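You operate a simulated robot arm through the tools that you are given. There is no shell and no other tool. Be economical: measure what you need, move in short steps, check, and stop when the job is done.

You run a simulated two-armed robot. Do the job below in one go: nothing can be reset, and whatever is moved stays where it is left.

JOB
Take the short wooden batten marked "L725" from the top of the timber table and leave it on the drain cover. Then fetch the purple clip carton and set it on the top of the timber table. Then turn the teal dial to 25. Then fetch the teal clip carton and set it on the top of the gauge table. Then shut the small white door. Then open the drawer of the timber table. Do these in the order given. Set down upright: purple clip carton, teal clip carton.
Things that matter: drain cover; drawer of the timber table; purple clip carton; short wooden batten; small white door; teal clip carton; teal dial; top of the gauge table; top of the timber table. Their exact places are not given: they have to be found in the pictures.

Only the result counts: the job must be done as asked and must still hold three seconds after the hand-in. Knocking over, shifting, dropping, spilling or breaking anything else fails it. Lids that push on must go on centred and level and be pressed home; caps that screw on are set level and turned clockwise until they are tight.

ROBOT AND FRAMES
Two 7-joint arms with two-finger parallel grippers on one trunk, on a base that drives. Base frame: it is fixed to the floor where the robot stands at the start and does not move with it; the origin is under the middle of the robot, x ahead of it, y to its left, z up; the surface under the hand at the start is at about z = 0.8. Lengths are in m, angles in rad, forces in N, time in s.
The left shoulder is at the start at [0.045, 0.101, 1.11], the right one opposite. With the tool pointing down near the work surface each hand reaches from about 0.22 to 0.52 m from the robot's upright axis, wherever it stands, measured 20 degrees to its own side. Places, roughly: drain cover [1, 4.5, 0.75]; drawer of the timber table [0.5, 0.9, 0.8]; short wooden batten [0.5, 0, 0.75]; small white door [0.8, 4.3, 0.6]; teal clip carton [0.5, -1, 0.75]; teal dial [0.4, -1, 0.8]; top of the gauge table (124x24 cm) [-1.7, -1.26, 0.8]; top of the timber table [0.7, 0.4, 0.8]. Payload 2.4 kg a hand.
The TCP of each hand is the grasp point between the finger pads, 0.024 m short of the fingertips. In the tool frame z runs along the fingers and y along their closing line. The gripper opens to 0.068 m. The fingers are 0.017 m wide and 0.01 m thick; the gripper's body (0.04 by 0.07 m) begins 0.041 m behind the TCP.
Orientation is told as [roll, pitch, yaw] about the base's x, y, z axes, in that order, counted from this pose: with the fingers straight down and closing along the base's y, the tool's x points along the base's -x, its y along +y and its z along -z.

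CONTROLS
- The arms move only by the tool nudge_tool. It takes "left_targets", "right_targets" or both (then of equal length, played together; a hand with none holds still); each is text: rows parted by semicolons, each of 7 numbers parted by spaces: the shift along the tool's x, y, z in m, then the turn, a rotation vector about the tool's x, y, z in rad, then the finger opening in m, from 0 to 0.068. In form: dx dy dz wx wy wz fingers; .... A call has 1 to 12 rows; each row shifts and turns the commanded pose from where the row before left it, along the tool's axes as they then stand. A row lasts 0.2 s, in which the tool goes at most 0.05 m and 0.15 rad; a call with a longer step from one row to the next is refused whole, and so is a gripper value outside its range. A pose out of reach is approached as far as the arm can. The call stops where the force on the tool passes 40 N (or 10 N more than at its start, if that is more) or the arm is blocked; 0.2 s more then pass. Each finger travels about 0.072 m/s and halts on what it meets, pressing with about 35 N; the grip force reading is that of the motor and also rises with nothing between the fingers. The clock runs only during rows and for 0.2 s after the last one: add rows that do not move to give the fingers time. It gives the time, the measured TCP pose, the force on the tool (base axes), the opening and the grip force at its end, in the units of the frame above (readings bear some noise), with the torque about the TCP (base axes, N m) and any sound that the robot's microphone picked up, and new pictures: "views" is both (left out), scene, wrist or none (wrist: the cameras of the hands that moved).
- Cameras (640 x 400 px; columns grow to the right, rows downward): "scene" is now at [0.1245, 0.0123, 1.2596]; the picture's right is [0.14, -0.99, 0.00], its down [-0.65, -0.09, -0.75] and it looks along [0.75, 0.11, -0.66] (base axes); focal length 220 px, centre (320, 200). "left" rides on the left gripper at [0.084, -0.011, -0.075] in its tool frame; the picture's right is [0.13, 0.99, 0.00], its down [-0.60, 0.08, -0.79] and it looks along [-0.79, 0.10, 0.61] (tool axes); focal length 251 px, centre (320, 200). "right" rides on the right gripper at [0.084, 0.011, -0.075] in its tool frame; the picture's right is [-0.13, 0.99, 0.00], its down [-0.60, -0.08, -0.79] and it looks along [-0.79, -0.10, 0.61] (tool axes); focal length 251 px, centre (320, 200).
- lift_body(by): slides the trunk up (or, below 0, down) by that many m; the arms and the scene camera ride with it, the base frame stays. It gives what a move gives, with no picture.
- roll_base(legs): drives the robot by 1 to 6 legs, each [ahead, left, turn to the left] in m, m and rad, along the robot's own axes; the way and the turn of a leg run together, so that a leg with both is an arc; at most 1.5 m and 3.142 rad a leg. The arms and the cameras ride along, it lands a little off, and it stops where it bumps. It gives what a move gives, and a new picture of the scene camera.
- turn_head(pan, tilt): turns the head with the scene camera to pan (to the left, within 1.501 rad either way) and tilt (down, from -0.506 to 1.204), counted from straight ahead of the robot. It gives what a move gives, and a new picture of the scene camera.
- measure_at(camera, pixels): there is no depth. For up to 12 entries [column, row, z] of the newest picture of that camera ("zoom" is the newest enlarged one), the place [x, y] in the base frame at which the ray of that pixel passes the height z, good to about 0.003 m. No time passes.
- enlarge(camera, box): a new picture of the part [left, top, right, bottom] of that camera's present view, enlarged. No time passes.
- finish_job(): hands the job in; it is judged then, once.

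Go step by step. Measure first, check grasps and placings, and put right what went wrong. The budget is 110 turns and 260 pictures, counting those below and the enlarged ones. Unless the task says otherwise, let go and move clear before handing in.

The tools are called after "Emit:" by a JSON object that holds its "method" and its "body". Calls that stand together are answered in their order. nudge_tool: Moves the arms, as the interface text tells. Its arguments: {"type":"object","properties":{"left_targets":{"type":"string"},"right_targets":{"type":"string"},"views":{"type":"string","enum":["both","scene","wrist","none"]}},"required":[]} The other tools are called the same way: lift_body (by) slides the trunk up or down; roll_base (legs) drives the base; turn_head (pan, tilt) turns the head that bears the scene camera; measure_at (camera, pixels) gives the place at which the rays of pixels pass given heights; enlarge (camera, box) takes an enlarged picture of a part of a camera's view; finish_job () hands the job in.

At the start:

```text
time: 0.0
left_tool_pos: [0.339, 0.2642, 1.0284]
left_ee_rot: [-0.001, -0.002, 0.002]
left_ft_force: [-0.2, -1.4, -0.2]
left_torque: [0.01, 0.0, 0.0]
left_gripper_width: 0.0679
left_gripper_force: 0.1
right_tool_pos: [0.3249, -0.029, 1.1146]
right_ee_rot: [-0.001, 0.0, -0.001]
right_ft_force: [-0.2, 0.3, 0.0]
right_torque: [-0.01, 0.01, 0.0]
right_gripper_width: 0.0679
right_gripper_force: 0.1
trunk travel left (down, up): [-0.325, 0.524]
robot x, y, heading: [-0.0004, 0.0028, 0.002]
head pan, tilt: [0.141, 0.719]
```

scene: 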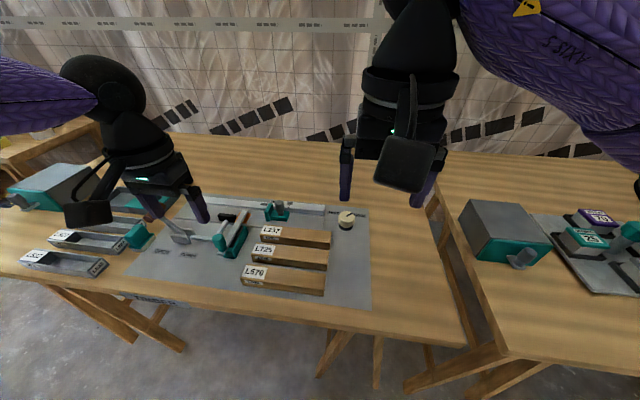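
right: 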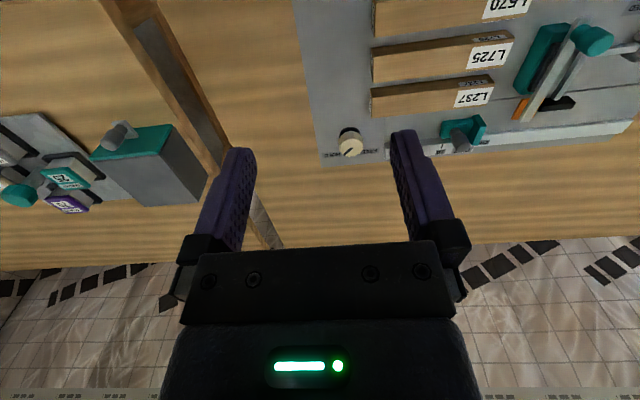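
left: 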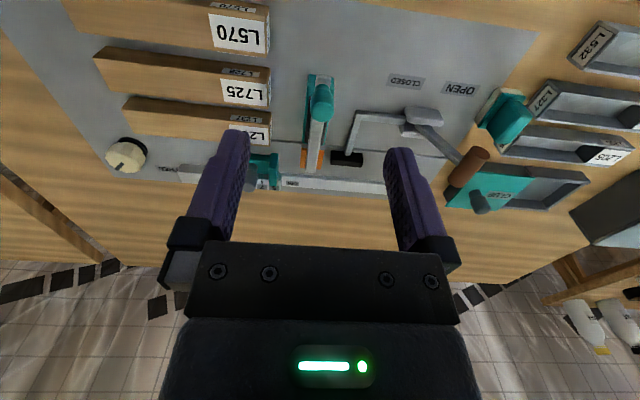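

The scene shows three battens at about (290,255) with L725 in the middle. I'll look closer and measure it.

Emit:
{"method": "enlarge", "body": {"camera": "scene", "box": [160, 180, 400, 330]}}

Emit:
{"method": "measure_at", "body": {"camera": "scene", "pixels": [[252, 243, 0.83], [328, 253, 0.83], [252, 258, 0.8], [327, 270, 0.8], [262, 230, 0.83], [331, 236, 0.83], [242, 269, 0.83], [325, 280, 0.83]]}}

Emit:
{"method": "turn_head", "body": {"pan": 1.2, "tilt": 0.5}}

Emit:
{"method": "turn_head", "body": {"pan": -1.1, "tilt": 0.6}}

```text
2.67 times, centred on (280, 255) of scene
```

zoom: 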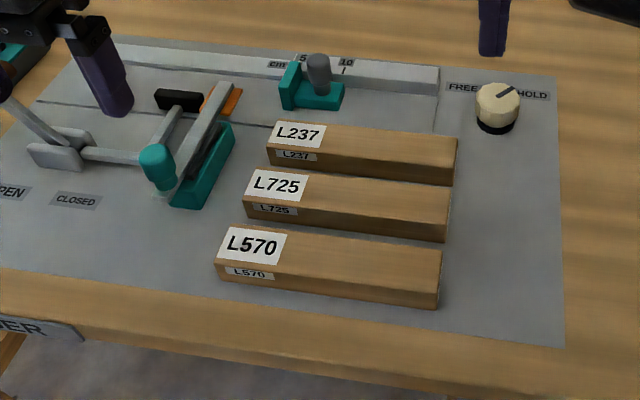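

```text
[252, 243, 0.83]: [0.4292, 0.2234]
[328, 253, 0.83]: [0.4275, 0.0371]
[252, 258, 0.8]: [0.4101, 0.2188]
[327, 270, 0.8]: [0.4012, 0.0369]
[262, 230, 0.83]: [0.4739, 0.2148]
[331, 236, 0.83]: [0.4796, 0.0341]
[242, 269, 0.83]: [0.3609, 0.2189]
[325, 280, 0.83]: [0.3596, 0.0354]
```

```text
time: 1.3
left_tool_pos: [0.3387, 0.2644, 1.0292]
left_ee_rot: [0.001, -0.003, 0.002]
left_ft_force: [0.1, -0.5, 0.5]
left_torque: [0.0, -0.01, -0.01]
left_gripper_width: 0.068
left_gripper_force: 0.0
right_tool_pos: [0.324, -0.029, 1.1154]
right_ee_rot: [0.001, 0.001, 0.002]
right_ft_force: [-0.1, 0.3, 0.2]
right_torque: [0.0, 0.0, 0.0]
right_gripper_width: 0.0681
right_gripper_force: 0.0
trunk travel left (down, up): [-0.325, 0.524]
robot x, y, heading: [-0.0002, 0.002, -0.001]
head pan, tilt: [1.201, 0.499]
```

scene: 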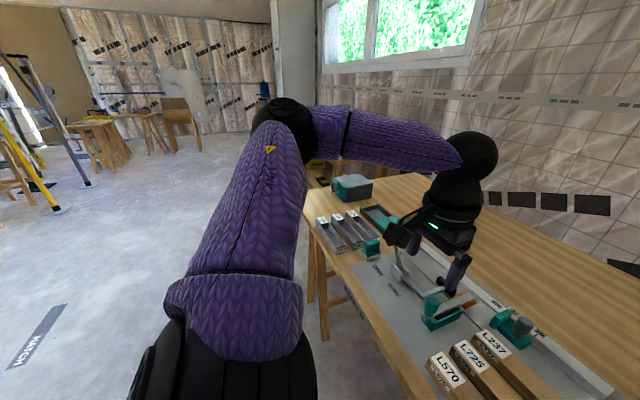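

```text
time: 3.4
left_tool_pos: [0.3398, 0.2649, 1.028]
left_ee_rot: [-0.001, 0.001, 0.002]
left_ft_force: [0.7, 0.3, -0.7]
left_torque: [0.02, -0.04, 0.0]
left_gripper_width: 0.0682
left_gripper_force: 0.1
right_tool_pos: [0.3246, -0.029, 1.1143]
right_ee_rot: [0.0, 0.001, 0.0]
right_ft_force: [-0.1, -0.8, -0.7]
right_torque: [0.02, 0.02, 0.0]
right_gripper_width: 0.0678
right_gripper_force: 0.0
trunk travel left (down, up): [-0.325, 0.524]
robot x, y, heading: [0.0013, -0.0012, -0.002]
head pan, tilt: [-1.1, 0.6]
```

scene: 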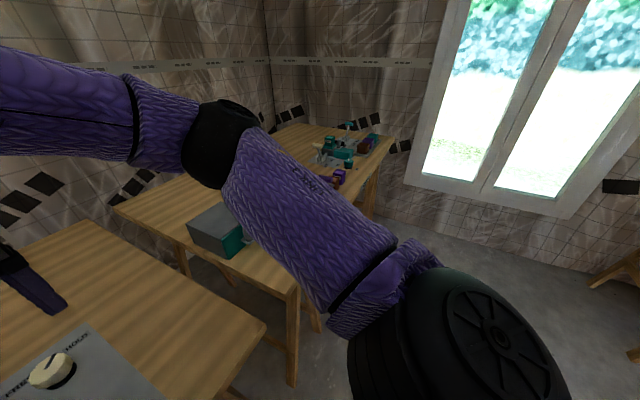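

The battens run along y with narrow gaps between them, so I'll point the head straight at them and measure precisely.

Emit:
{"method": "turn_head", "body": {"pan": 0.2, "tilt": 0.9}}

Emit:
{"method": "enlarge", "body": {"camera": "left", "box": [80, 0, 300, 150]}}

```text
time: 4.9
left_tool_pos: [0.3379, 0.2636, 1.0298]
left_ee_rot: [0.0, -0.003, 0.002]
left_ft_force: [-0.3, 0.3, 0.6]
left_torque: [-0.03, 0.05, 0.02]
left_gripper_width: 0.0677
left_gripper_force: 0.1
right_tool_pos: [0.3254, -0.0275, 1.1155]
right_ee_rot: [-0.001, 0.0, -0.001]
right_ft_force: [0.8, 0.2, -0.3]
right_torque: [0.0, 0.0, 0.02]
right_gripper_width: 0.0678
right_gripper_force: 0.1
trunk travel left (down, up): [-0.325, 0.524]
robot x, y, heading: [0.0007, -0.0004, 0.0]
head pan, tilt: [0.201, 0.901]
```

scene: 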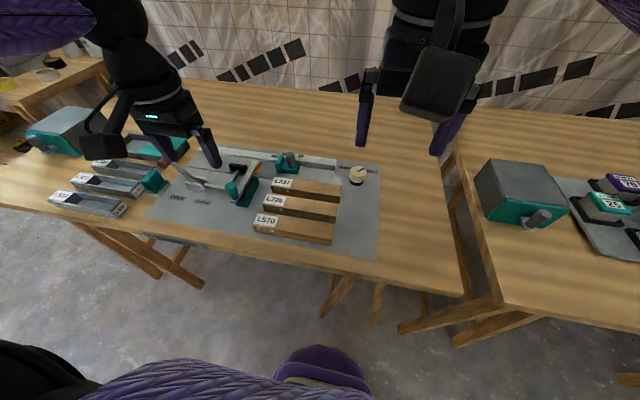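

```text
2.67 times, centred on (190, 75) of left
```

zoom: 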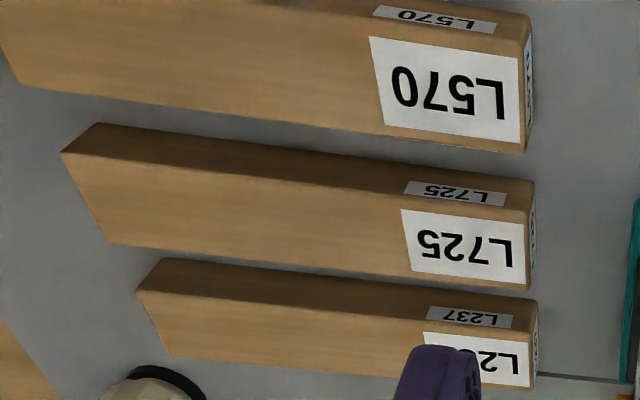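

Emit:
{"method": "measure_at", "body": {"camera": "zoom", "pixels": [[100, 123, 0.8], [533, 182, 0.8], [64, 155, 0.83], [530, 212, 0.83], [108, 242, 0.83], [530, 290, 0.83], [64, 155, 0.82], [530, 212, 0.82], [108, 242, 0.82], [530, 290, 0.82], [525, 152, 0.82], [535, 298, 0.8]]}}

Emit:
{"method": "enlarge", "body": {"camera": "scene", "box": [230, 160, 390, 260]}}

```text
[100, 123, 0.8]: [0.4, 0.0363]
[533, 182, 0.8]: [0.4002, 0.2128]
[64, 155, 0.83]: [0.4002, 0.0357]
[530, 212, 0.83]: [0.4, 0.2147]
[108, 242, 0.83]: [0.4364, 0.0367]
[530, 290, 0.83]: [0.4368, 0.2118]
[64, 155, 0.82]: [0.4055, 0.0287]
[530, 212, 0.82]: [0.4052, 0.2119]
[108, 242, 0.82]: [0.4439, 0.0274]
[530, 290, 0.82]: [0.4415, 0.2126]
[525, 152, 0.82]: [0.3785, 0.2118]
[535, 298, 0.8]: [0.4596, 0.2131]
```

```text
4.00 times, centred on (310, 210) of scene
```

zoom: 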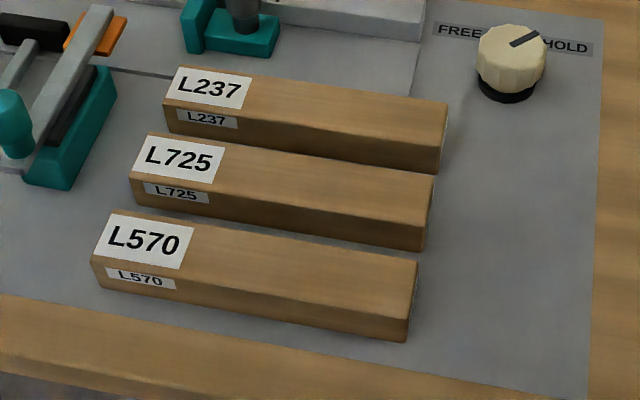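

L725 is clear: z 0.80–0.83, x 0.400–0.437, y 0.036–0.213, with gaps of about 0.025 on each side. I'll move the right hand aside and turn the left hand 90°, so it closes along x.

Emit:
{"method": "nudge_tool", "body": {"left_targets": "0 0 0 0 0 -0.1309 0.052;0 0 0 0 0 -0.1309 0.052;0 0 0 0 0 -0.1309 0.052;0 0 0 0 0 -0.1309 0.052;0 0 0 0 0 -0.1309 0.052;0 0 0 0 0 -0.1309 0.052;0 0 0 0 0 -0.1309 0.052;0 0 0 0 0 -0.1309 0.052;0 0 0 0 0 -0.1309 0.052;0 0 0 0 0 -0.1309 0.052;0 0 0 0 0 -0.1309 0.052;0 0 0 0 0 -0.1309 0.052", "right_targets": "0 -0.04 0 0 0 0 0.068;0 -0.04 0 0 0 0 0.068;0 -0.04 0 0 0 0 0.068;0 -0.04 0 0 0 0 0.068;0 -0.04 0 0 0 0 0.068;0 0 0 0 0 0 0.068;0 0 0 0 0 0 0.068;0 0 0 0 0 0 0.068;0 0 0 0 0 0 0.068;0 0 0 0 0 0 0.068;0 0 0 0 0 0 0.068;0 0 0 0 0 0 0.068", "views": "none"}}

```text
time: 7.5
left_tool_pos: [0.3384, 0.264, 1.03]
left_ee_rot: [-0.001, 0.0, 1.573]
left_ft_force: [-1.6, -0.8, 0.2]
left_torque: [0.01, 0.02, 0.03]
left_gripper_width: 0.052
left_gripper_force: 0.0
right_tool_pos: [0.3256, -0.2287, 1.114]
right_ee_rot: [0.001, 0.0, 0.001]
right_ft_force: [0.1, -0.6, 0.5]
right_torque: [-0.03, -0.02, 0.0]
right_gripper_width: 0.0681
right_gripper_force: 0.1
trunk travel left (down, up): [-0.325, 0.524]
robot x, y, heading: [0.0008, -0.0011, -0.0]
head pan, tilt: [0.201, 0.901]
```

Now I'll move above the batten at z 0.90 and check.

Emit:
{"method": "nudge_tool", "body": {"left_targets": "0.0348 -0.02 0.02 0 0 0 0.052;0.0348 -0.02 0.02 0 0 0 0.052;0.0348 -0.02 0.02 0 0 0 0.052;0.0346 -0.02 0.02 0 0 0 0.052;0 0 0.045 0 0 0 0.052;0 0 0 0 0 0 0.052"}}

```text
time: 8.9
left_tool_pos: [0.4037, 0.1355, 0.9116]
left_ee_rot: [-0.003, 0.001, 1.573]
left_ft_force: [0.2, 0.2, 0.1]
left_torque: [0.0, -0.02, -0.01]
left_gripper_width: 0.0521
left_gripper_force: 0.0
left hand out of reach, approached as far as the arm can: row 4, 5
right_tool_pos: [0.3253, -0.2272, 1.115]
right_ee_rot: [0.0, 0.0, 0.0]
right_ft_force: [0.0, -0.6, -0.1]
right_torque: [-0.01, -0.01, 0.0]
right_gripper_width: 0.068
right_gripper_force: 0.0
trunk travel left (down, up): [-0.325, 0.524]
robot x, y, heading: [0.0026, 0.0008, -0.0]
head pan, tilt: [0.201, 0.901]
```

scene: 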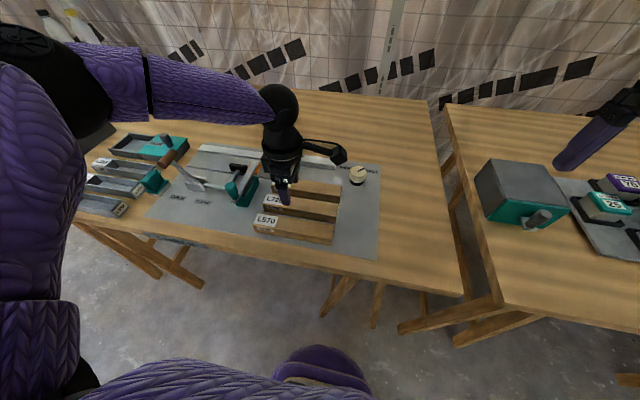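
left: 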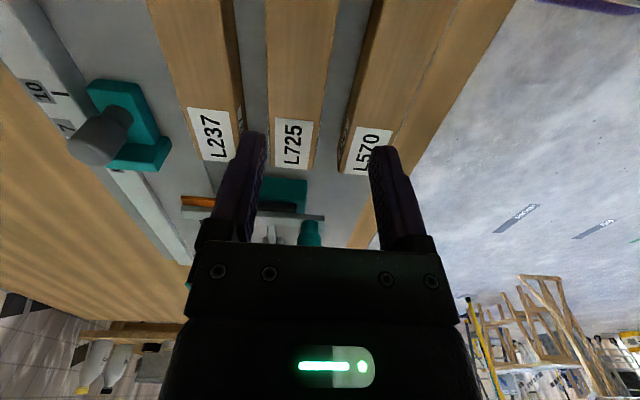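

At this yaw the left hand is at its limit. I'll retract it and use the right hand, whose comfortable yaw is +90°, after sliding the base left.

Emit:
{"method": "nudge_tool", "body": {"left_targets": "0 0 -0.04 0 0 0 0.052;-0.02 0.02 -0.04 0 0 0 0.052;-0.04 0.02 -0.04 0 0 0.1309 0.052;-0.02 0.01 0 0 0 0.1309 0.052;0 0 0 0 0 0.1309 0.052;0 0 0 0 0 0.1309 0.052;0 0 0 0 0 0.1309 0.052;0 0 0 0 0 0.1309 0.052;0 0 0 0 0 0.1309 0.052;0 0 0 0 0 0.1309 0.052;0 0 0 0 0 0.1309 0.068;0 0 0 0 0 0.1309 0.068", "right_targets": "0 0 0 0 0 -0.1309 0.052;0 0 0 0 0 -0.1309 0.052;0 0 0 0 0 -0.1309 0.052;0 0 0 0 0 -0.1309 0.052;0 0 0 0 0 -0.1309 0.052;0 0 0 0 0 -0.1309 0.052;0 0 0 0 0 -0.1309 0.052;0 0 0 0 0 -0.1309 0.052;0 0 0 0 0 -0.1309 0.052;0 0 0 0 0 -0.1309 0.052;0 0 0 0 0 -0.1309 0.052;0 0 0 0 0 -0.1309 0.052", "views": "none"}}

Emit:
{"method": "roll_base", "body": {"legs": [[0, 0.26, 0]]}}

```text
refused: row 3 steps farther than a row can; nothing moved
```

```text
time: 10.8
left_tool_pos: [0.4049, 0.3916, 0.9119]
left_ee_rot: [-0.001, 0.0, 1.569]
left_ft_force: [0.1, 0.4, -0.7]
left_torque: [0.01, 0.02, 0.02]
left_gripper_width: 0.0521
left_gripper_force: 0.0
right_tool_pos: [0.3257, 0.0257, 1.1148]
right_ee_rot: [0.001, 0.001, -0.005]
right_ft_force: [0.6, 0.7, 0.3]
right_torque: [0.0, 0.01, -0.01]
right_gripper_width: 0.0679
right_gripper_force: 0.1
trunk travel left (down, up): [-0.325, 0.524]
robot x, y, heading: [-0.0013, 0.2531, -0.003]
head pan, tilt: [0.201, 0.901]
```

scene: 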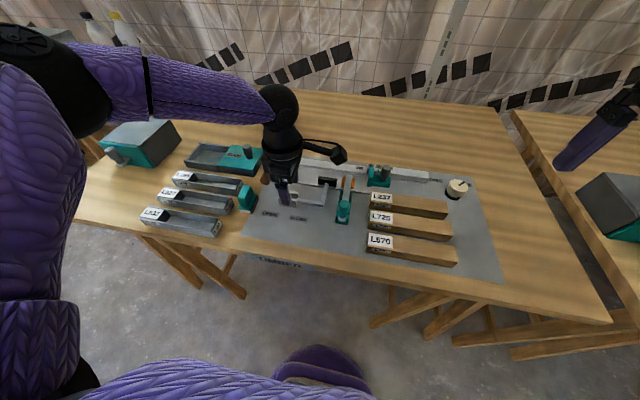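

The slide happened without the retraction, but the forces stayed nil. I'll raise the left hand now, with smaller steps, and turn both hands.

Emit:
{"method": "nudge_tool", "body": {"left_targets": "0 0 -0.04 0 0 0 0.052;0 0 -0.04 0 0 0 0.052;0 0.02 -0.04 0 0 0 0.052;0 0.03 0 0 0 0.1309 0.052;0 0.02 0 0 0 0.1309 0.052;0 0 0 0 0 0.1309 0.052;0 0 0 0 0 0.1309 0.052;0 0 0 0 0 0.1309 0.052;0 0 0 0 0 0.1309 0.052;0 0 0 0 0 0.1309 0.052;0 0 0 0 0 0.1309 0.068;0 0 0 0 0 0.1309 0.068", "right_targets": "0 0 0 0 0 -0.1309 0.052;0 0 0 0 0 -0.1309 0.052;0 0 0 0 0 -0.1309 0.052;0 0 0 0 0 -0.1309 0.052;0 0 0 0 0 -0.1309 0.052;0 0 0 0 0 -0.1309 0.052;0 0 0 0 0 -0.1309 0.052;0 0 0 0 0 -0.1309 0.052;0 0 0 0 0 -0.1309 0.052;0 0 0 0 0 -0.1309 0.052;0 0 0 0 0 -0.1309 0.052;0 0 0 0 0 -0.1309 0.052", "views": "scene"}}

```text
time: 13.3
left_tool_pos: [0.3352, 0.3927, 1.0316]
left_ee_rot: [-0.002, -0.001, 0.388]
left_ft_force: [-0.7, 0.5, 1.3]
left_torque: [0.03, -0.03, -0.01]
left_gripper_width: 0.0682
left_gripper_force: 0.1
right_tool_pos: [0.2277, 0.1384, 1.0846]
right_ee_rot: [-0.001, 0.002, 1.568]
right_ft_force: [-0.1, 0.0, -0.1]
right_torque: [0.0, 0.02, 0.01]
right_gripper_width: 0.0521
right_gripper_force: 0.0
right hand out of reach, approached as far as the arm can: row 6, 7, 8, 9, 10, 11, 12
trunk travel left (down, up): [-0.325, 0.524]
robot x, y, heading: [0.0013, 0.2522, -0.0]
head pan, tilt: [0.201, 0.901]
```

scene: 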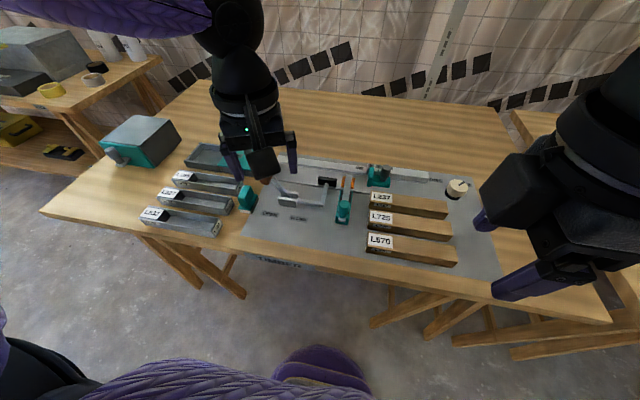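

The turned right hand is at its limit when that high. I'll try coming down toward the batten, where it should reach.

Emit:
{"method": "nudge_tool", "body": {"right_targets": "-0.02 -0.018 0.035 0 0 0 0.052;-0.02 -0.018 0.035 0 0 0 0.052;-0.02 -0.018 0.035 0 0 0 0.052;-0.02 -0.018 0.035 0 0 0 0.052;-0.02 -0.018 0.02 0 0 0 0.052;0 0 0 0 0 0 0.052"}}

```text
time: 14.8
left_tool_pos: [0.3344, 0.3949, 1.0319]
left_ee_rot: [0.0, 0.0, 0.389]
left_ft_force: [-0.5, 0.1, 0.1]
left_torque: [0.0, 0.02, 0.0]
left_gripper_width: 0.068
left_gripper_force: 0.0
right_tool_pos: [0.2646, 0.2141, 0.9779]
right_ee_rot: [0.0, 0.0, 1.565]
right_ft_force: [-0.2, 0.0, 0.8]
right_torque: [0.0, 0.02, 0.04]
right_gripper_width: 0.0519
right_gripper_force: 0.1
right hand out of reach, approached as far as the arm can: row 2, 3, 4, 5
trunk travel left (down, up): [-0.325, 0.524]
robot x, y, heading: [-0.0005, 0.2542, -0.004]
head pan, tilt: [0.201, 0.901]
```

scene: 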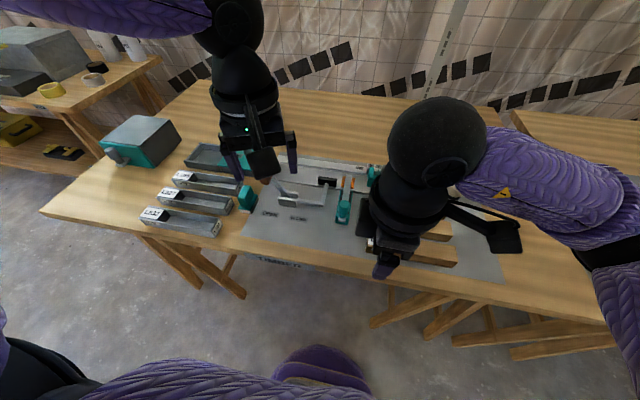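
right: 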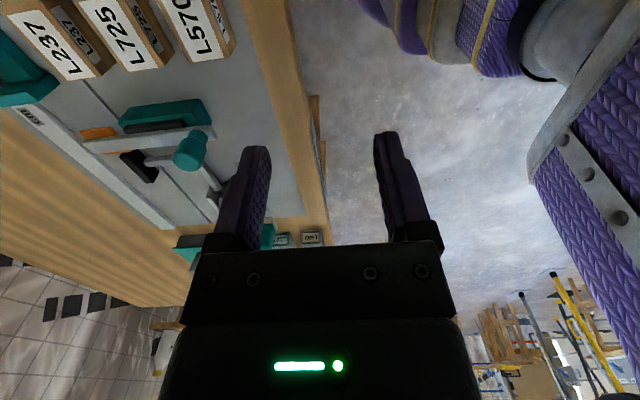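

Right at +90° is the wrong side. Left at +90° works when further left, so I'll reset the right hand, turn the left to +90°, and then slide the base right to y of about -0.10.

Emit:
{"method": "nudge_tool", "body": {"right_targets": "0.02 0.02 -0.035 0 0 0 0.06;0.02 0.02 -0.035 0 0 0 0.06;0.02 0.02 -0.035 0 0 0.13 0.06;0.02 0.02 -0.03 0 0 0.13 0.06;0.02 0.01 -0.02 0 0 0.13 0.06;0 0 0 0 0 0.1309 0.06;0 0 0 0 0 0.1309 0.068;0 0 0 0 0 0.1309 0.068;0 0 0 0 0 0.1309 0.068;0 0 0 0 0 0.1309 0.068;0 0 0 0 0 0.1309 0.068;0 0 0 0 0 0.1309 0.068", "left_targets": "0 0 0 0 0 -0.1309 0.052;0 0 0 0 0 -0.1309 0.052;0 0 0 0 0 -0.1309 0.052;0 0 0 0 0 -0.1309 0.052;0 0 0 0 0 -0.1309 0.052;0 0 0 0 0 -0.1309 0.052;0 0 0 0 0 -0.1309 0.052;0 0 0 0 0 -0.1309 0.052;0 0 0 0 0 -0.1309 0.052;0 0 0 0 0 0 0.052;0 0 0 0 0 0 0.052;0 0 0 0 0 0 0.052", "views": "none"}}

```text
time: 17.4
left_tool_pos: [0.3344, 0.3936, 1.0303]
left_ee_rot: [-0.003, 0.0, 1.568]
left_ft_force: [-0.3, 0.0, -0.7]
left_torque: [-0.02, -0.01, -0.02]
left_gripper_width: 0.0522
left_gripper_force: 0.0
right_tool_pos: [0.1666, 0.1212, 1.1337]
right_ee_rot: [-0.001, 0.002, 0.258]
right_ft_force: [0.1, 0.6, 0.6]
right_torque: [0.0, -0.01, -0.01]
right_gripper_width: 0.0678
right_gripper_force: 0.2
trunk travel left (down, up): [-0.325, 0.524]
robot x, y, heading: [0.0027, 0.2584, -0.006]
head pan, tilt: [0.201, 0.901]
```

Now I'll normalize the right hand, then drive.

Emit:
{"method": "nudge_tool", "body": {"right_targets": "0 0 0 0 0 0.129 0.068;0 0 0 0 0 0.129 0.068;-0.035 -0.03 0 0 0 0 0.068;-0.035 -0.03 0 0 0 0 0.068;-0.035 -0.03 0 0 0 0 0.068;-0.035 -0.02 0 0 0 0 0.068", "views": "none"}}

Emit:
{"method": "roll_base", "body": {"legs": [[0, -0.34, 0]]}}

```text
time: 18.8
left_tool_pos: [0.3359, 0.3926, 1.0304]
left_ee_rot: [-0.001, -0.001, 1.567]
left_ft_force: [0.2, 0.5, 0.0]
left_torque: [0.0, -0.01, -0.01]
left_gripper_width: 0.0519
left_gripper_force: 0.1
right_tool_pos: [0.3075, 0.0103, 1.1318]
right_ee_rot: [-0.001, -0.001, 0.001]
right_ft_force: [0.6, 0.5, -0.7]
right_torque: [-0.02, 0.04, 0.02]
right_gripper_width: 0.0679
right_gripper_force: 0.0
trunk travel left (down, up): [-0.325, 0.524]
robot x, y, heading: [0.0039, 0.2542, -0.002]
head pan, tilt: [0.201, 0.901]
```

```text
time: 21.0
left_tool_pos: [0.3341, 0.0575, 1.0307]
left_ee_rot: [-0.002, 0.0, 1.575]
left_ft_force: [0.2, -0.1, -0.7]
left_torque: [0.01, 0.03, -0.02]
left_gripper_width: 0.0522
left_gripper_force: 0.0
right_tool_pos: [0.3094, -0.3262, 1.1328]
right_ee_rot: [0.0, 0.0, 0.007]
right_ft_force: [0.2, -0.8, 0.5]
right_torque: [-0.01, 0.01, 0.01]
right_gripper_width: 0.0679
right_gripper_force: 0.0
trunk travel left (down, up): [-0.325, 0.524]
robot x, y, heading: [-0.0028, -0.0805, -0.001]
head pan, tilt: [0.201, 0.901]
```

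scene: 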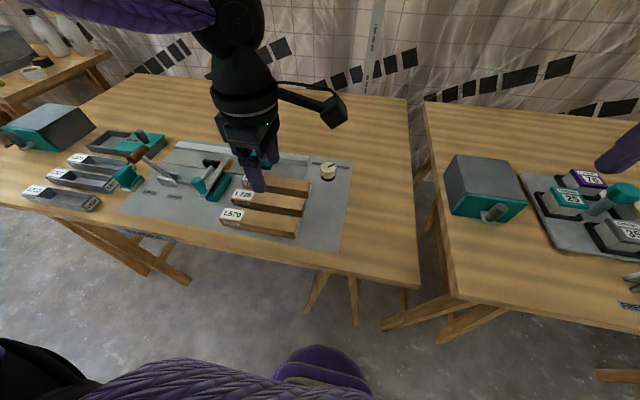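

Now I'll move the left hand above the batten centre.

Emit:
{"method": "nudge_tool", "body": {"left_targets": "-0.023 -0.028 0.03 0 0 0 0.052;-0.023 -0.028 0.03 0 0 0 0.052;-0.0215 -0.028 0.04 0 0 0 0.052;0 0 0.03 0 0 0 0.052;0 0 0 0 0 0 0.052"}}

```text
refused: row 3 steps farther than a row can; nothing moved
```

Emit:
{"method": "nudge_tool", "body": {"left_targets": "-0.023 -0.028 0.03 0 0 0 0.052;-0.023 -0.028 0.03 0 0 0 0.052;-0.0215 -0.028 0.03 0 0 0 0.052;0 0 0.035 0 0 0 0.052;0 0 0 0 0 0 0.052"}}

```text
time: 22.2
left_tool_pos: [0.4197, 0.1261, 0.9061]
left_ee_rot: [-0.002, -0.001, 1.575]
left_ft_force: [0.3, 0.4, 0.1]
left_torque: [-0.02, 0.0, 0.02]
left_gripper_width: 0.052
left_gripper_force: 0.0
right_tool_pos: [0.3089, -0.3254, 1.1328]
right_ee_rot: [0.001, 0.0, 0.008]
right_ft_force: [-1.0, 0.4, -0.2]
right_torque: [-0.02, -0.01, 0.01]
right_gripper_width: 0.0676
right_gripper_force: 0.1
trunk travel left (down, up): [-0.325, 0.524]
robot x, y, heading: [0.0015, -0.0811, 0.002]
head pan, tilt: [0.201, 0.901]
```

scene: 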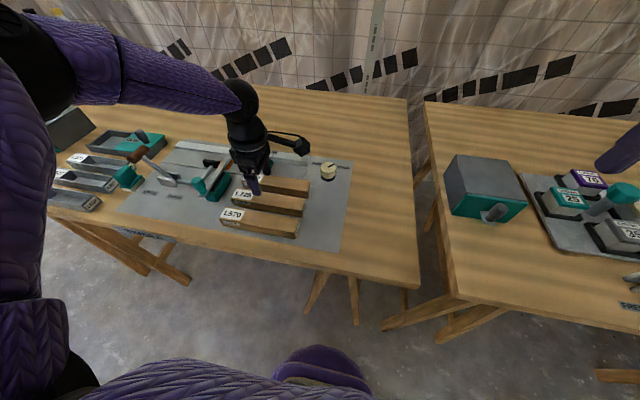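
left: 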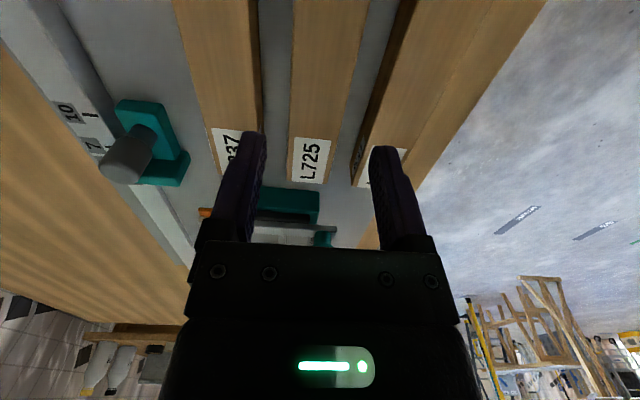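

Reach is fine. I'll check the alignment of the batten edges in this left view.

Emit:
{"method": "measure_at", "body": {"camera": "left", "pixels": [[292, 140, 0.83], [334, 140, 0.83], [258, 100, 0.83], [292, 60, 0.83], [357, 60, 0.83], [368, 120, 0.83], [287, 183, 0.83], [322, 183, 0.83]]}}

```text
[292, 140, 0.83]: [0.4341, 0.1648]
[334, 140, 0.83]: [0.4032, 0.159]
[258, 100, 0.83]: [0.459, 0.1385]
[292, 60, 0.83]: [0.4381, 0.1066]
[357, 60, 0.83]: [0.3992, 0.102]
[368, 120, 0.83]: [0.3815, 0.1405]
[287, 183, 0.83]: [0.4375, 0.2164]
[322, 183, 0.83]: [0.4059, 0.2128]
```

The batten is centred at x of about 0.419, aligned with the hand. I'll descend and grip.

Emit:
{"method": "nudge_tool", "body": {"left_targets": "0 0 0.03 0 0 0 0.052;0 0 0.03 0 0 0 0.052;0 0 0.017 0 0 0 0.052;0 0 0 0 0 0 0.052;0 0 0 0 0 0 0.02;0 0 0 0 0 0 0.02;0 0 0 0 0 0 0.02", "views": "wrist"}}

```text
time: 22.9
left_tool_pos: [0.4125, 0.1283, 0.8543]
left_ee_rot: [-0.02, 0.006, 1.575]
left_ft_force: [-0.3, 0.3, 26.7]
left_torque: [0.02, 0.96, -0.01]
left_gripper_width: 0.052
left_gripper_force: 0.0
left hand out of reach, approached as far as the arm can: row 2, 3
right_tool_pos: [0.3079, -0.3253, 1.1335]
right_ee_rot: [0.0, -0.003, 0.008]
right_ft_force: [-0.3, -0.1, -0.1]
right_torque: [-0.03, 0.02, 0.01]
right_gripper_width: 0.0678
right_gripper_force: 0.0
trunk travel left (down, up): [-0.325, 0.524]
robot x, y, heading: [0.0017, -0.0821, 0.003]
head pan, tilt: [0.201, 0.901]
stopped in row 3 (left hand): the force on the tool passed its limit at 53 N (the readings are from after the stop); the commanded pose is now the measured one
```

left: 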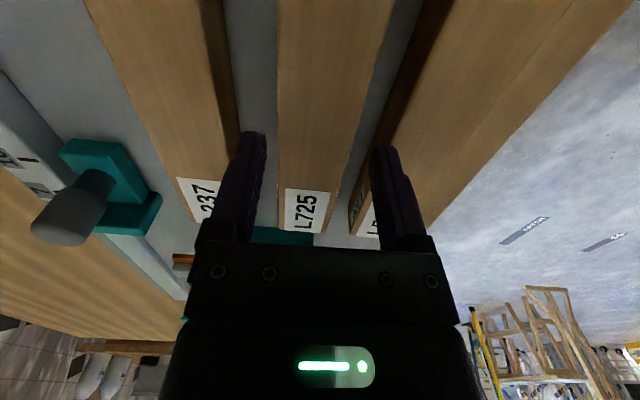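

The arm hit its reach limit while low, and a finger pressed on the wood. I'll raise the hand, then lower the trunk for better reach.

Emit:
{"method": "nudge_tool", "body": {"left_targets": "0 0 -0.03 0 0 0 0.052;0 -0.007 -0.04 0 0 0 0.052;0 0 -0.04 0 0 0 0.052;0 0 0 0 0 0 0.052", "views": "wrist"}}

Emit:
{"method": "lift_body", "body": {"by": -0.06}}

```text
time: 23.9
left_tool_pos: [0.4191, 0.1299, 0.9618]
left_ee_rot: [-0.016, 0.004, 1.573]
left_ft_force: [-0.4, -0.1, -0.7]
left_torque: [0.0, -0.01, -0.01]
left_gripper_width: 0.052
left_gripper_force: 0.0
right_tool_pos: [0.3088, -0.324, 1.1326]
right_ee_rot: [0.001, 0.0, 0.006]
right_ft_force: [0.5, -0.1, -0.6]
right_torque: [0.0, -0.02, -0.03]
right_gripper_width: 0.0681
right_gripper_force: 0.1
trunk travel left (down, up): [-0.325, 0.524]
robot x, y, heading: [-0.0017, -0.0809, 0.004]
head pan, tilt: [0.201, 0.901]
```

left: 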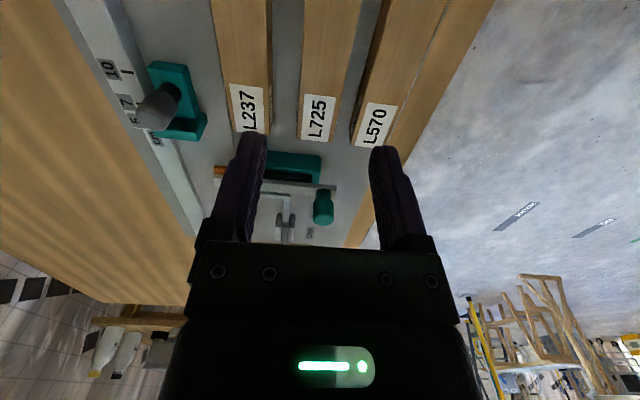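

```text
time: 24.9
left_tool_pos: [0.4172, 0.1302, 0.9017]
left_ee_rot: [-0.015, 0.003, 1.575]
left_ft_force: [-0.5, 0.4, 0.5]
left_torque: [0.0, 0.03, -0.01]
left_gripper_width: 0.052
left_gripper_force: 0.0
right_tool_pos: [0.3078, -0.3247, 1.074]
right_ee_rot: [0.001, 0.0, 0.008]
right_ft_force: [0.2, 0.6, -0.5]
right_torque: [0.0, -0.02, 0.02]
right_gripper_width: 0.0678
right_gripper_force: 0.1
trunk travel left (down, up): [-0.265, 0.584]
robot x, y, heading: [0.0002, -0.0813, -0.002]
head pan, tilt: [0.201, 0.901]
```

Emit:
{"method": "nudge_tool", "body": {"left_targets": "0.003 -0.002 0 0 -0.015 0 0.052;0 0 -0.02 0 0 0 0.052;0 0 0 0 0 0 0.052", "views": "none"}}

Emit:
{"method": "lift_body", "body": {"by": -0.06}}

Emit:
{"method": "enlarge", "body": {"camera": "left", "box": [160, 0, 480, 200]}}

```text
time: 25.7
left_tool_pos: [0.4186, 0.1267, 0.921]
left_ee_rot: [-0.016, -0.01, 1.574]
left_ft_force: [0.6, 0.5, 0.9]
left_torque: [0.0, -0.02, 0.01]
left_gripper_width: 0.0519
left_gripper_force: 0.1
right_tool_pos: [0.3089, -0.324, 1.072]
right_ee_rot: [-0.001, 0.0, 0.007]
right_ft_force: [0.5, 0.2, 0.2]
right_torque: [0.04, -0.01, 0.02]
right_gripper_width: 0.0679
right_gripper_force: 0.1
trunk travel left (down, up): [-0.265, 0.584]
robot x, y, heading: [0.0, -0.0848, -0.0]
head pan, tilt: [0.201, 0.901]
```

```text
time: 26.7
left_tool_pos: [0.4199, 0.126, 0.8614]
left_ee_rot: [-0.015, -0.01, 1.573]
left_ft_force: [-0.8, 0.4, 0.1]
left_torque: [0.02, -0.01, -0.02]
left_gripper_width: 0.0521
left_gripper_force: 0.0
right_tool_pos: [0.3083, -0.3244, 1.013]
right_ee_rot: [-0.001, 0.001, 0.006]
right_ft_force: [-0.1, 0.2, -0.6]
right_torque: [0.01, 0.01, 0.01]
right_gripper_width: 0.0679
right_gripper_force: 0.1
trunk travel left (down, up): [-0.205, 0.644]
robot x, y, heading: [-0.0015, -0.081, 0.01]
head pan, tilt: [0.201, 0.901]
```

```text
2.00 times, centred on (320, 100) of left
```

zoom: 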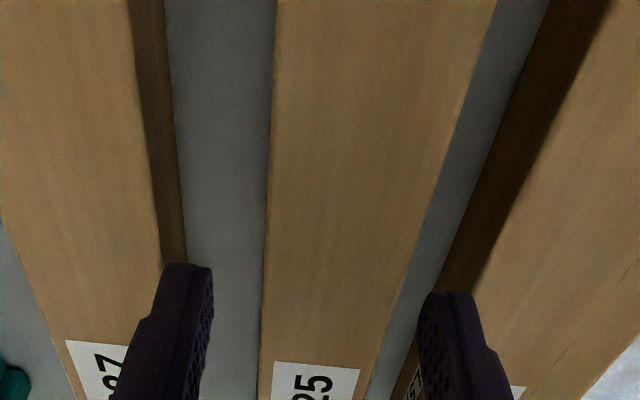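

Fingers look slightly offset (gaps 49 vs 18 px in the zoom). I'll measure the edges near the fingertip row.

Emit:
{"method": "measure_at", "body": {"camera": "zoom", "pixels": [[262, 280, 0.83], [402, 280, 0.83], [270, 100, 0.83], [468, 100, 0.83], [186, 260, 0.8], [440, 260, 0.8], [205, 270, 0.838], [424, 295, 0.838]]}}

```text
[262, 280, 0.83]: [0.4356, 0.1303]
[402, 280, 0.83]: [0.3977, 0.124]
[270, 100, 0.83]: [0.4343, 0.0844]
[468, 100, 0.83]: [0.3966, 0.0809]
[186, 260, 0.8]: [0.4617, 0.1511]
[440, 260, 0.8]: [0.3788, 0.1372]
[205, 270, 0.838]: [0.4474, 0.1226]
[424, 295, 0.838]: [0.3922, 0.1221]
```

Batten centre x is 0.4163 and the hand is at 0.4199. I'll shift 3 mm, level the hand, narrow the opening to 0.048, and descend.

Emit:
{"method": "nudge_tool", "body": {"left_targets": "0 0.003 0 -0.015 0.01 0 0.048;0 0 0 0 0 0 0.048;0 0 0.018 0 0 0 0.048;0 0 0.014 0 0 0 0.048;0 0 0 0 0 0 0.048", "views": "wrist"}}

```text
time: 27.9
left_tool_pos: [0.4161, 0.1262, 0.8299]
left_ee_rot: [0.002, -0.002, 1.575]
left_ft_force: [-0.1, -0.2, 0.0]
left_torque: [-0.03, 0.01, 0.01]
left_gripper_width: 0.0481
left_gripper_force: 0.1
right_tool_pos: [0.3073, -0.3242, 1.0124]
right_ee_rot: [0.0, 0.0, 0.006]
right_ft_force: [0.1, -0.9, 0.0]
right_torque: [0.0, -0.03, -0.01]
right_gripper_width: 0.068
right_gripper_force: 0.1
trunk travel left (down, up): [-0.205, 0.644]
robot x, y, heading: [-0.0013, -0.0811, 0.003]
head pan, tilt: [0.201, 0.901]
```

left: 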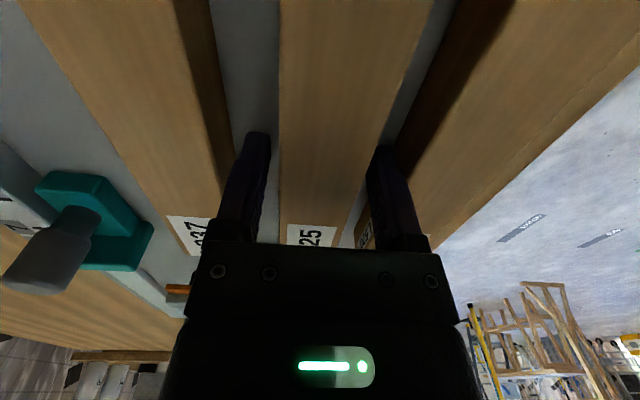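

The fingers straddle the batten with no contact. I'll close them, then lift.

Emit:
{"method": "nudge_tool", "body": {"left_targets": "0 0 0 0 0 0 0.03;0 0 0 0 0 0 0.03;0 0 0 0 0 0 0.03;0 0 -0.02 0 0 0 0.03;0 0 -0.03 0 0 0 0.03;0 0 -0.04 0 0 0 0.03;0 0 -0.04 0 0 0 0.03;0 0 -0.04 0 0 0 0.03;0 0 -0.04 0 0 0 0.03"}}

```text
time: 29.9
left_tool_pos: [0.4184, 0.127, 1.0402]
left_ee_rot: [-0.002, 0.0, 1.574]
left_ft_force: [-0.4, -0.7, -1.3]
left_torque: [-0.02, -0.02, -0.04]
left_gripper_width: 0.0371
left_gripper_force: 35.2
right_tool_pos: [0.3088, -0.3247, 1.0121]
right_ee_rot: [0.0, -0.001, 0.006]
right_ft_force: [-0.4, -0.1, -0.3]
right_torque: [0.01, -0.01, 0.0]
right_gripper_width: 0.068
right_gripper_force: 0.1
trunk travel left (down, up): [-0.205, 0.644]
robot x, y, heading: [0.0022, -0.0795, 0.002]
head pan, tilt: [0.201, 0.901]
```

scene: 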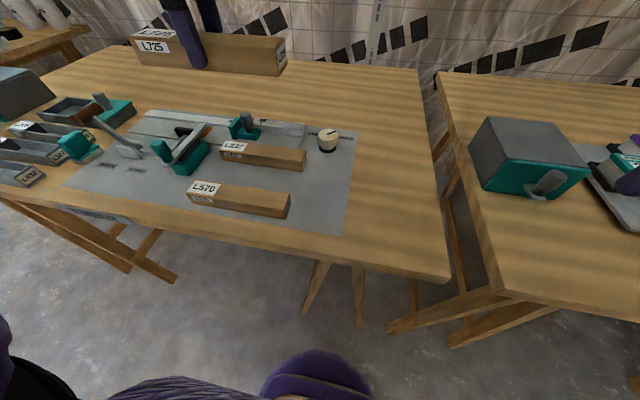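
left: 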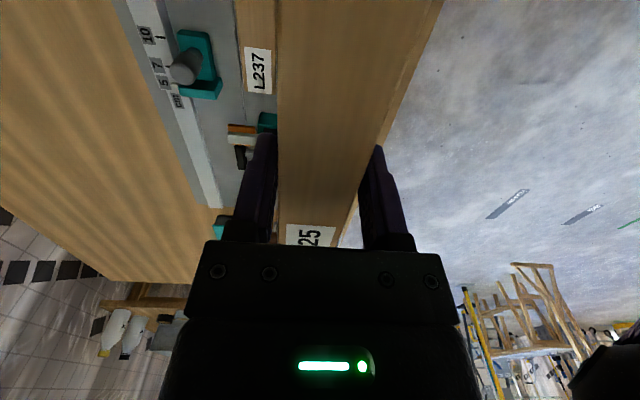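

L725 is held (width 0.037, grip 35 N) and its neighbours are undisturbed. I'll tuck in the arm, back away from the table, turn left and look around.

Emit:
{"method": "nudge_tool", "body": {"left_targets": "0 0.04 0 0 0 0 0.03;0 0.04 0 0 0 0 0.03;0 0.03 0 0 0 0 0.03;0 0 0 0 0 0 0.03", "views": "none"}}

Emit:
{"method": "roll_base", "body": {"legs": [[-0.45, 0, 0], [0, 0, 1.5708]]}}

Emit:
{"method": "turn_head", "body": {"pan": -0.2, "tilt": 0.35}}

```text
time: 30.9
left_tool_pos: [0.3053, 0.1269, 1.0413]
left_ee_rot: [-0.001, -0.002, 1.575]
left_ft_force: [0.3, -0.2, -1.1]
left_torque: [-0.03, 0.01, 0.0]
left_gripper_width: 0.0375
left_gripper_force: 34.8
right_tool_pos: [0.3078, -0.3239, 1.0141]
right_ee_rot: [-0.001, 0.0, 0.008]
right_ft_force: [-0.3, -0.3, -0.1]
right_torque: [0.02, 0.04, 0.02]
right_gripper_width: 0.0681
right_gripper_force: 0.0
trunk travel left (down, up): [-0.205, 0.644]
robot x, y, heading: [0.0031, -0.0811, 0.005]
head pan, tilt: [0.201, 0.901]
```

```text
time: 37.5
left_tool_pos: [-0.6721, 0.219, 1.0419]
left_ee_rot: [0.0, -0.002, -3.114]
left_ft_force: [-0.2, -0.8, -1.1]
left_torque: [-0.01, 0.02, -0.02]
left_gripper_width: 0.0376
left_gripper_force: 35.0
right_tool_pos: [-0.2218, 0.232, 1.0128]
right_ee_rot: [0.001, 0.001, 1.604]
right_ft_force: [0.8, -0.1, 0.7]
right_torque: [0.03, 0.02, 0.01]
right_gripper_width: 0.0677
right_gripper_force: 0.0
trunk travel left (down, up): [-0.205, 0.644]
robot x, y, heading: [-0.4535, -0.0833, 1.594]
head pan, tilt: [0.201, 0.901]
```

scene: 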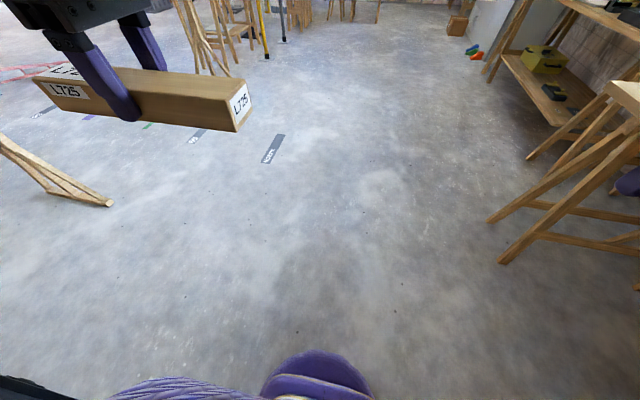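

```text
time: 38.5
left_tool_pos: [-0.6727, 0.2193, 1.0418]
left_ee_rot: [0.0, -0.002, -3.114]
left_ft_force: [0.1, 0.1, -0.9]
left_torque: [0.02, -0.03, -0.01]
left_gripper_width: 0.0376
left_gripper_force: 35.4
right_tool_pos: [-0.2206, 0.2324, 1.012]
right_ee_rot: [0.001, -0.001, 1.605]
right_ft_force: [-0.5, -0.5, 0.3]
right_torque: [0.01, -0.01, -0.02]
right_gripper_width: 0.068
right_gripper_force: 0.3
trunk travel left (down, up): [-0.205, 0.644]
robot x, y, heading: [-0.4547, -0.083, 1.594]
head pan, tilt: [-0.201, 0.351]
```

scene: 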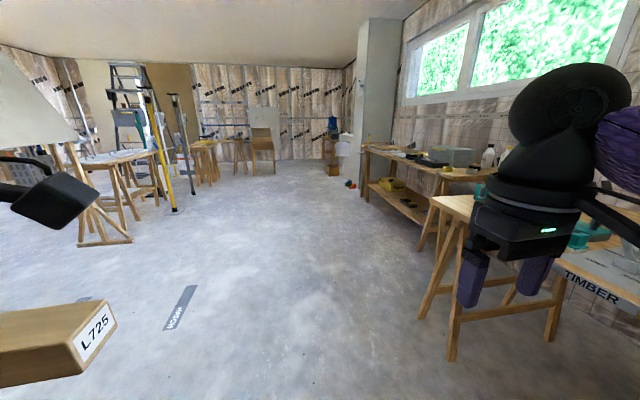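

Emit:
{"method": "enlarge", "body": {"camera": "scene", "box": [220, 90, 460, 240]}}

Emit:
{"method": "roll_base", "body": {"legs": [[1.5, 0, 0], [1.4, 0, 0]]}}

```text
2.67 times, centred on (340, 165) of scene
```

zoom: 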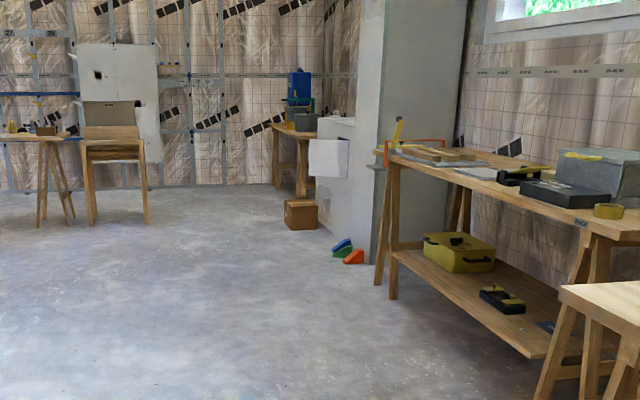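

```text
time: 52.6
left_tool_pos: [-0.7142, 3.1413, 1.0406]
left_ee_rot: [0.0, -0.002, -3.136]
left_ft_force: [-0.5, 0.5, -0.2]
left_torque: [-0.02, -0.03, -0.01]
left_gripper_width: 0.0378
left_gripper_force: 35.6
right_tool_pos: [-0.2626, 3.143, 1.0114]
right_ee_rot: [0.001, 0.001, 1.582]
right_ft_force: [-0.4, 0.5, 0.0]
right_torque: [0.02, -0.05, -0.02]
right_gripper_width: 0.068
right_gripper_force: 0.0
trunk travel left (down, up): [-0.205, 0.644]
robot x, y, heading: [-0.5032, 2.8308, 1.573]
head pan, tilt: [-0.201, 0.351]
```

scene: 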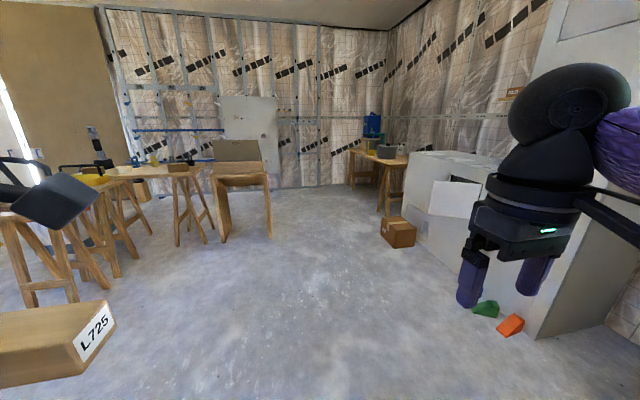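

The white unit is to the right, with its small door standing open at around (455,195). I'll look right and move ahead a bit more.

Emit:
{"method": "roll_base", "body": {"legs": [[1.2, 0, 0]]}}

Emit:
{"method": "turn_head", "body": {"pan": -1.1, "tilt": 0.5}}

```text
time: 58.7
left_tool_pos: [-0.7046, 4.3527, 1.0414]
left_ee_rot: [0.0, -0.002, 3.131]
left_ft_force: [-0.4, 0.5, -1.0]
left_torque: [0.01, -0.01, 0.01]
left_gripper_width: 0.0378
left_gripper_force: 34.8
right_tool_pos: [-0.253, 4.3479, 1.0126]
right_ee_rot: [0.0, 0.002, 1.566]
right_ft_force: [0.3, -0.1, 0.7]
right_torque: [0.01, 0.02, -0.02]
right_gripper_width: 0.0681
right_gripper_force: 0.0
trunk travel left (down, up): [-0.205, 0.644]
robot x, y, heading: [-0.4969, 4.0429, 1.555]
head pan, tilt: [-0.201, 0.351]
```

scene: 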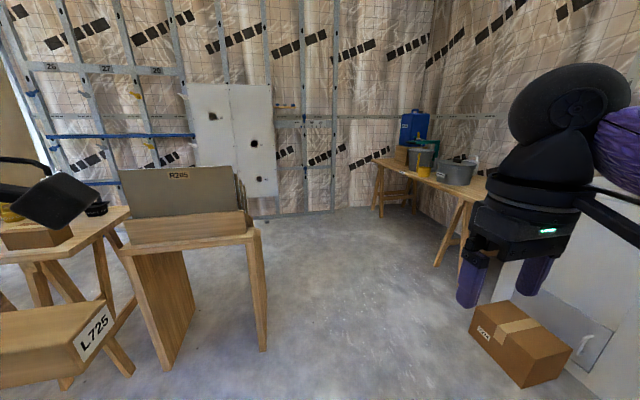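

```text
time: 59.9
left_tool_pos: [-0.705, 4.353, 1.0427]
left_ee_rot: [0.001, -0.002, 3.131]
left_ft_force: [-0.9, -0.1, -1.3]
left_torque: [-0.06, 0.03, -0.02]
left_gripper_width: 0.0373
left_gripper_force: 35.0
right_tool_pos: [-0.2536, 4.3479, 1.0126]
right_ee_rot: [-0.002, 0.0, 1.566]
right_ft_force: [0.9, 0.4, 0.3]
right_torque: [0.0, 0.0, -0.03]
right_gripper_width: 0.068
right_gripper_force: 0.1
trunk travel left (down, up): [-0.205, 0.644]
robot x, y, heading: [-0.5009, 4.0469, 1.56]
head pan, tilt: [-1.1, 0.499]
```

scene: 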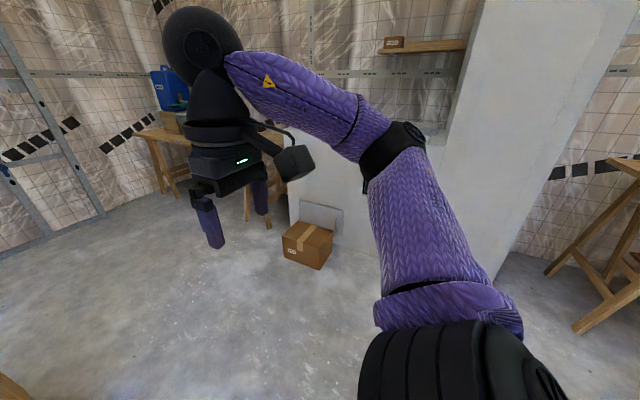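

I'll turn the base right to face the white unit.

Emit:
{"method": "roll_base", "body": {"legs": [[0, 0, -1.56]]}}

Emit:
{"method": "turn_head", "body": {"pan": 0, "tilt": 0.45}}

```text
time: 64.0
left_tool_pos: [-0.2015, 4.263, 1.0418]
left_ee_rot: [0.001, 0.0, 1.609]
left_ft_force: [-0.8, 0.1, -1.5]
left_torque: [0.0, 0.0, -0.01]
left_gripper_width: 0.0375
left_gripper_force: 35.5
right_tool_pos: [-0.1824, 3.8107, 1.0131]
right_ee_rot: [0.0, 0.0, 0.042]
right_ft_force: [-1.3, 0.3, 1.3]
right_torque: [-0.03, 0.02, 0.0]
right_gripper_width: 0.0682
right_gripper_force: 0.0
trunk travel left (down, up): [-0.205, 0.644]
robot x, y, heading: [-0.4972, 4.0452, 0.031]
head pan, tilt: [-1.1, 0.499]
```

scene: 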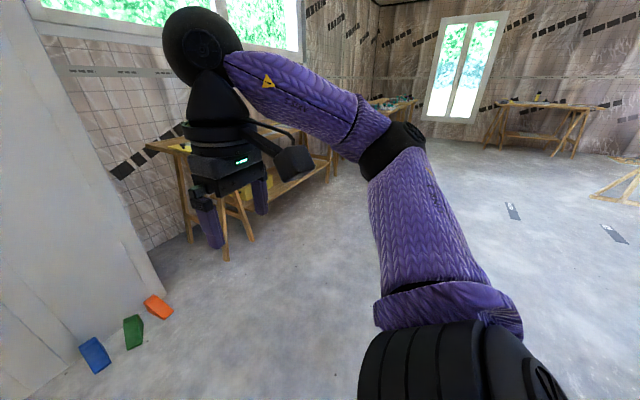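

```text
time: 65.3
left_tool_pos: [-0.2004, 4.2638, 1.0412]
left_ee_rot: [0.0, -0.003, 1.609]
left_ft_force: [0.7, -0.1, -1.1]
left_torque: [-0.01, 0.0, 0.01]
left_gripper_width: 0.0373
left_gripper_force: 34.8
right_tool_pos: [-0.183, 3.812, 1.0124]
right_ee_rot: [-0.001, 0.0, 0.044]
right_ft_force: [0.0, -0.2, 0.7]
right_torque: [0.01, -0.02, -0.01]
right_gripper_width: 0.0678
right_gripper_force: 0.0
trunk travel left (down, up): [-0.205, 0.644]
robot x, y, heading: [-0.4996, 4.0424, 0.039]
head pan, tilt: [0.0, 0.45]
```

scene: 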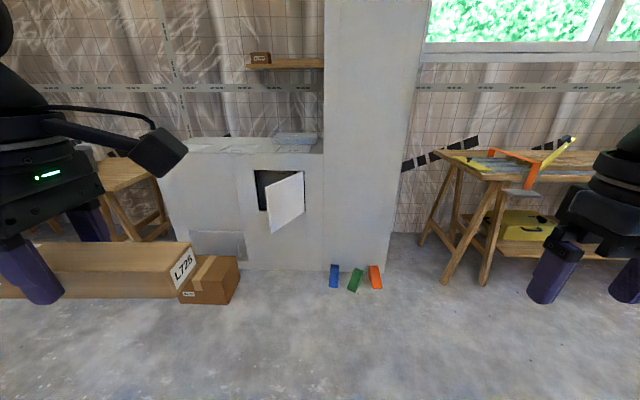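

Emit:
{"method": "enlarge", "body": {"camera": "scene", "box": [160, 120, 352, 240]}}

Emit:
{"method": "measure_at", "body": {"camera": "scene", "pixels": [[323, 270, 0], [163, 265, 0], [238, 280, 0], [205, 303, 0], [180, 302, 0], [275, 140, 0.8], [322, 145, 0.8], [275, 234, 0.4], [305, 220, 0.4], [332, 288, 0], [384, 289, 0], [325, 152, 0.8]]}}

```text
3.33 times, centred on (256, 180) of scene
```

zoom: 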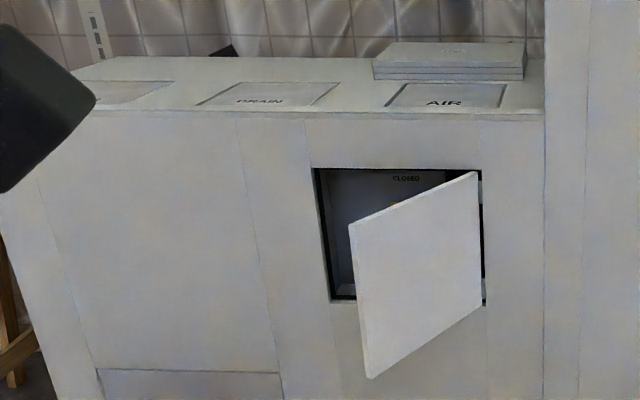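

```text
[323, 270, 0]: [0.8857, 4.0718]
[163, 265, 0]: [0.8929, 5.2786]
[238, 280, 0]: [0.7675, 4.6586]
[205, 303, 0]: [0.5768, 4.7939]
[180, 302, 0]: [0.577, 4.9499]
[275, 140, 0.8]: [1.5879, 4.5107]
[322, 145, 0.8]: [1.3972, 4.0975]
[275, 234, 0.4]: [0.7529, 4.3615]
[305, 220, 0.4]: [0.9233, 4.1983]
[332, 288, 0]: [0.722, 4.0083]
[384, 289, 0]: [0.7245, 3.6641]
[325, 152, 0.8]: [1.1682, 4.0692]
```

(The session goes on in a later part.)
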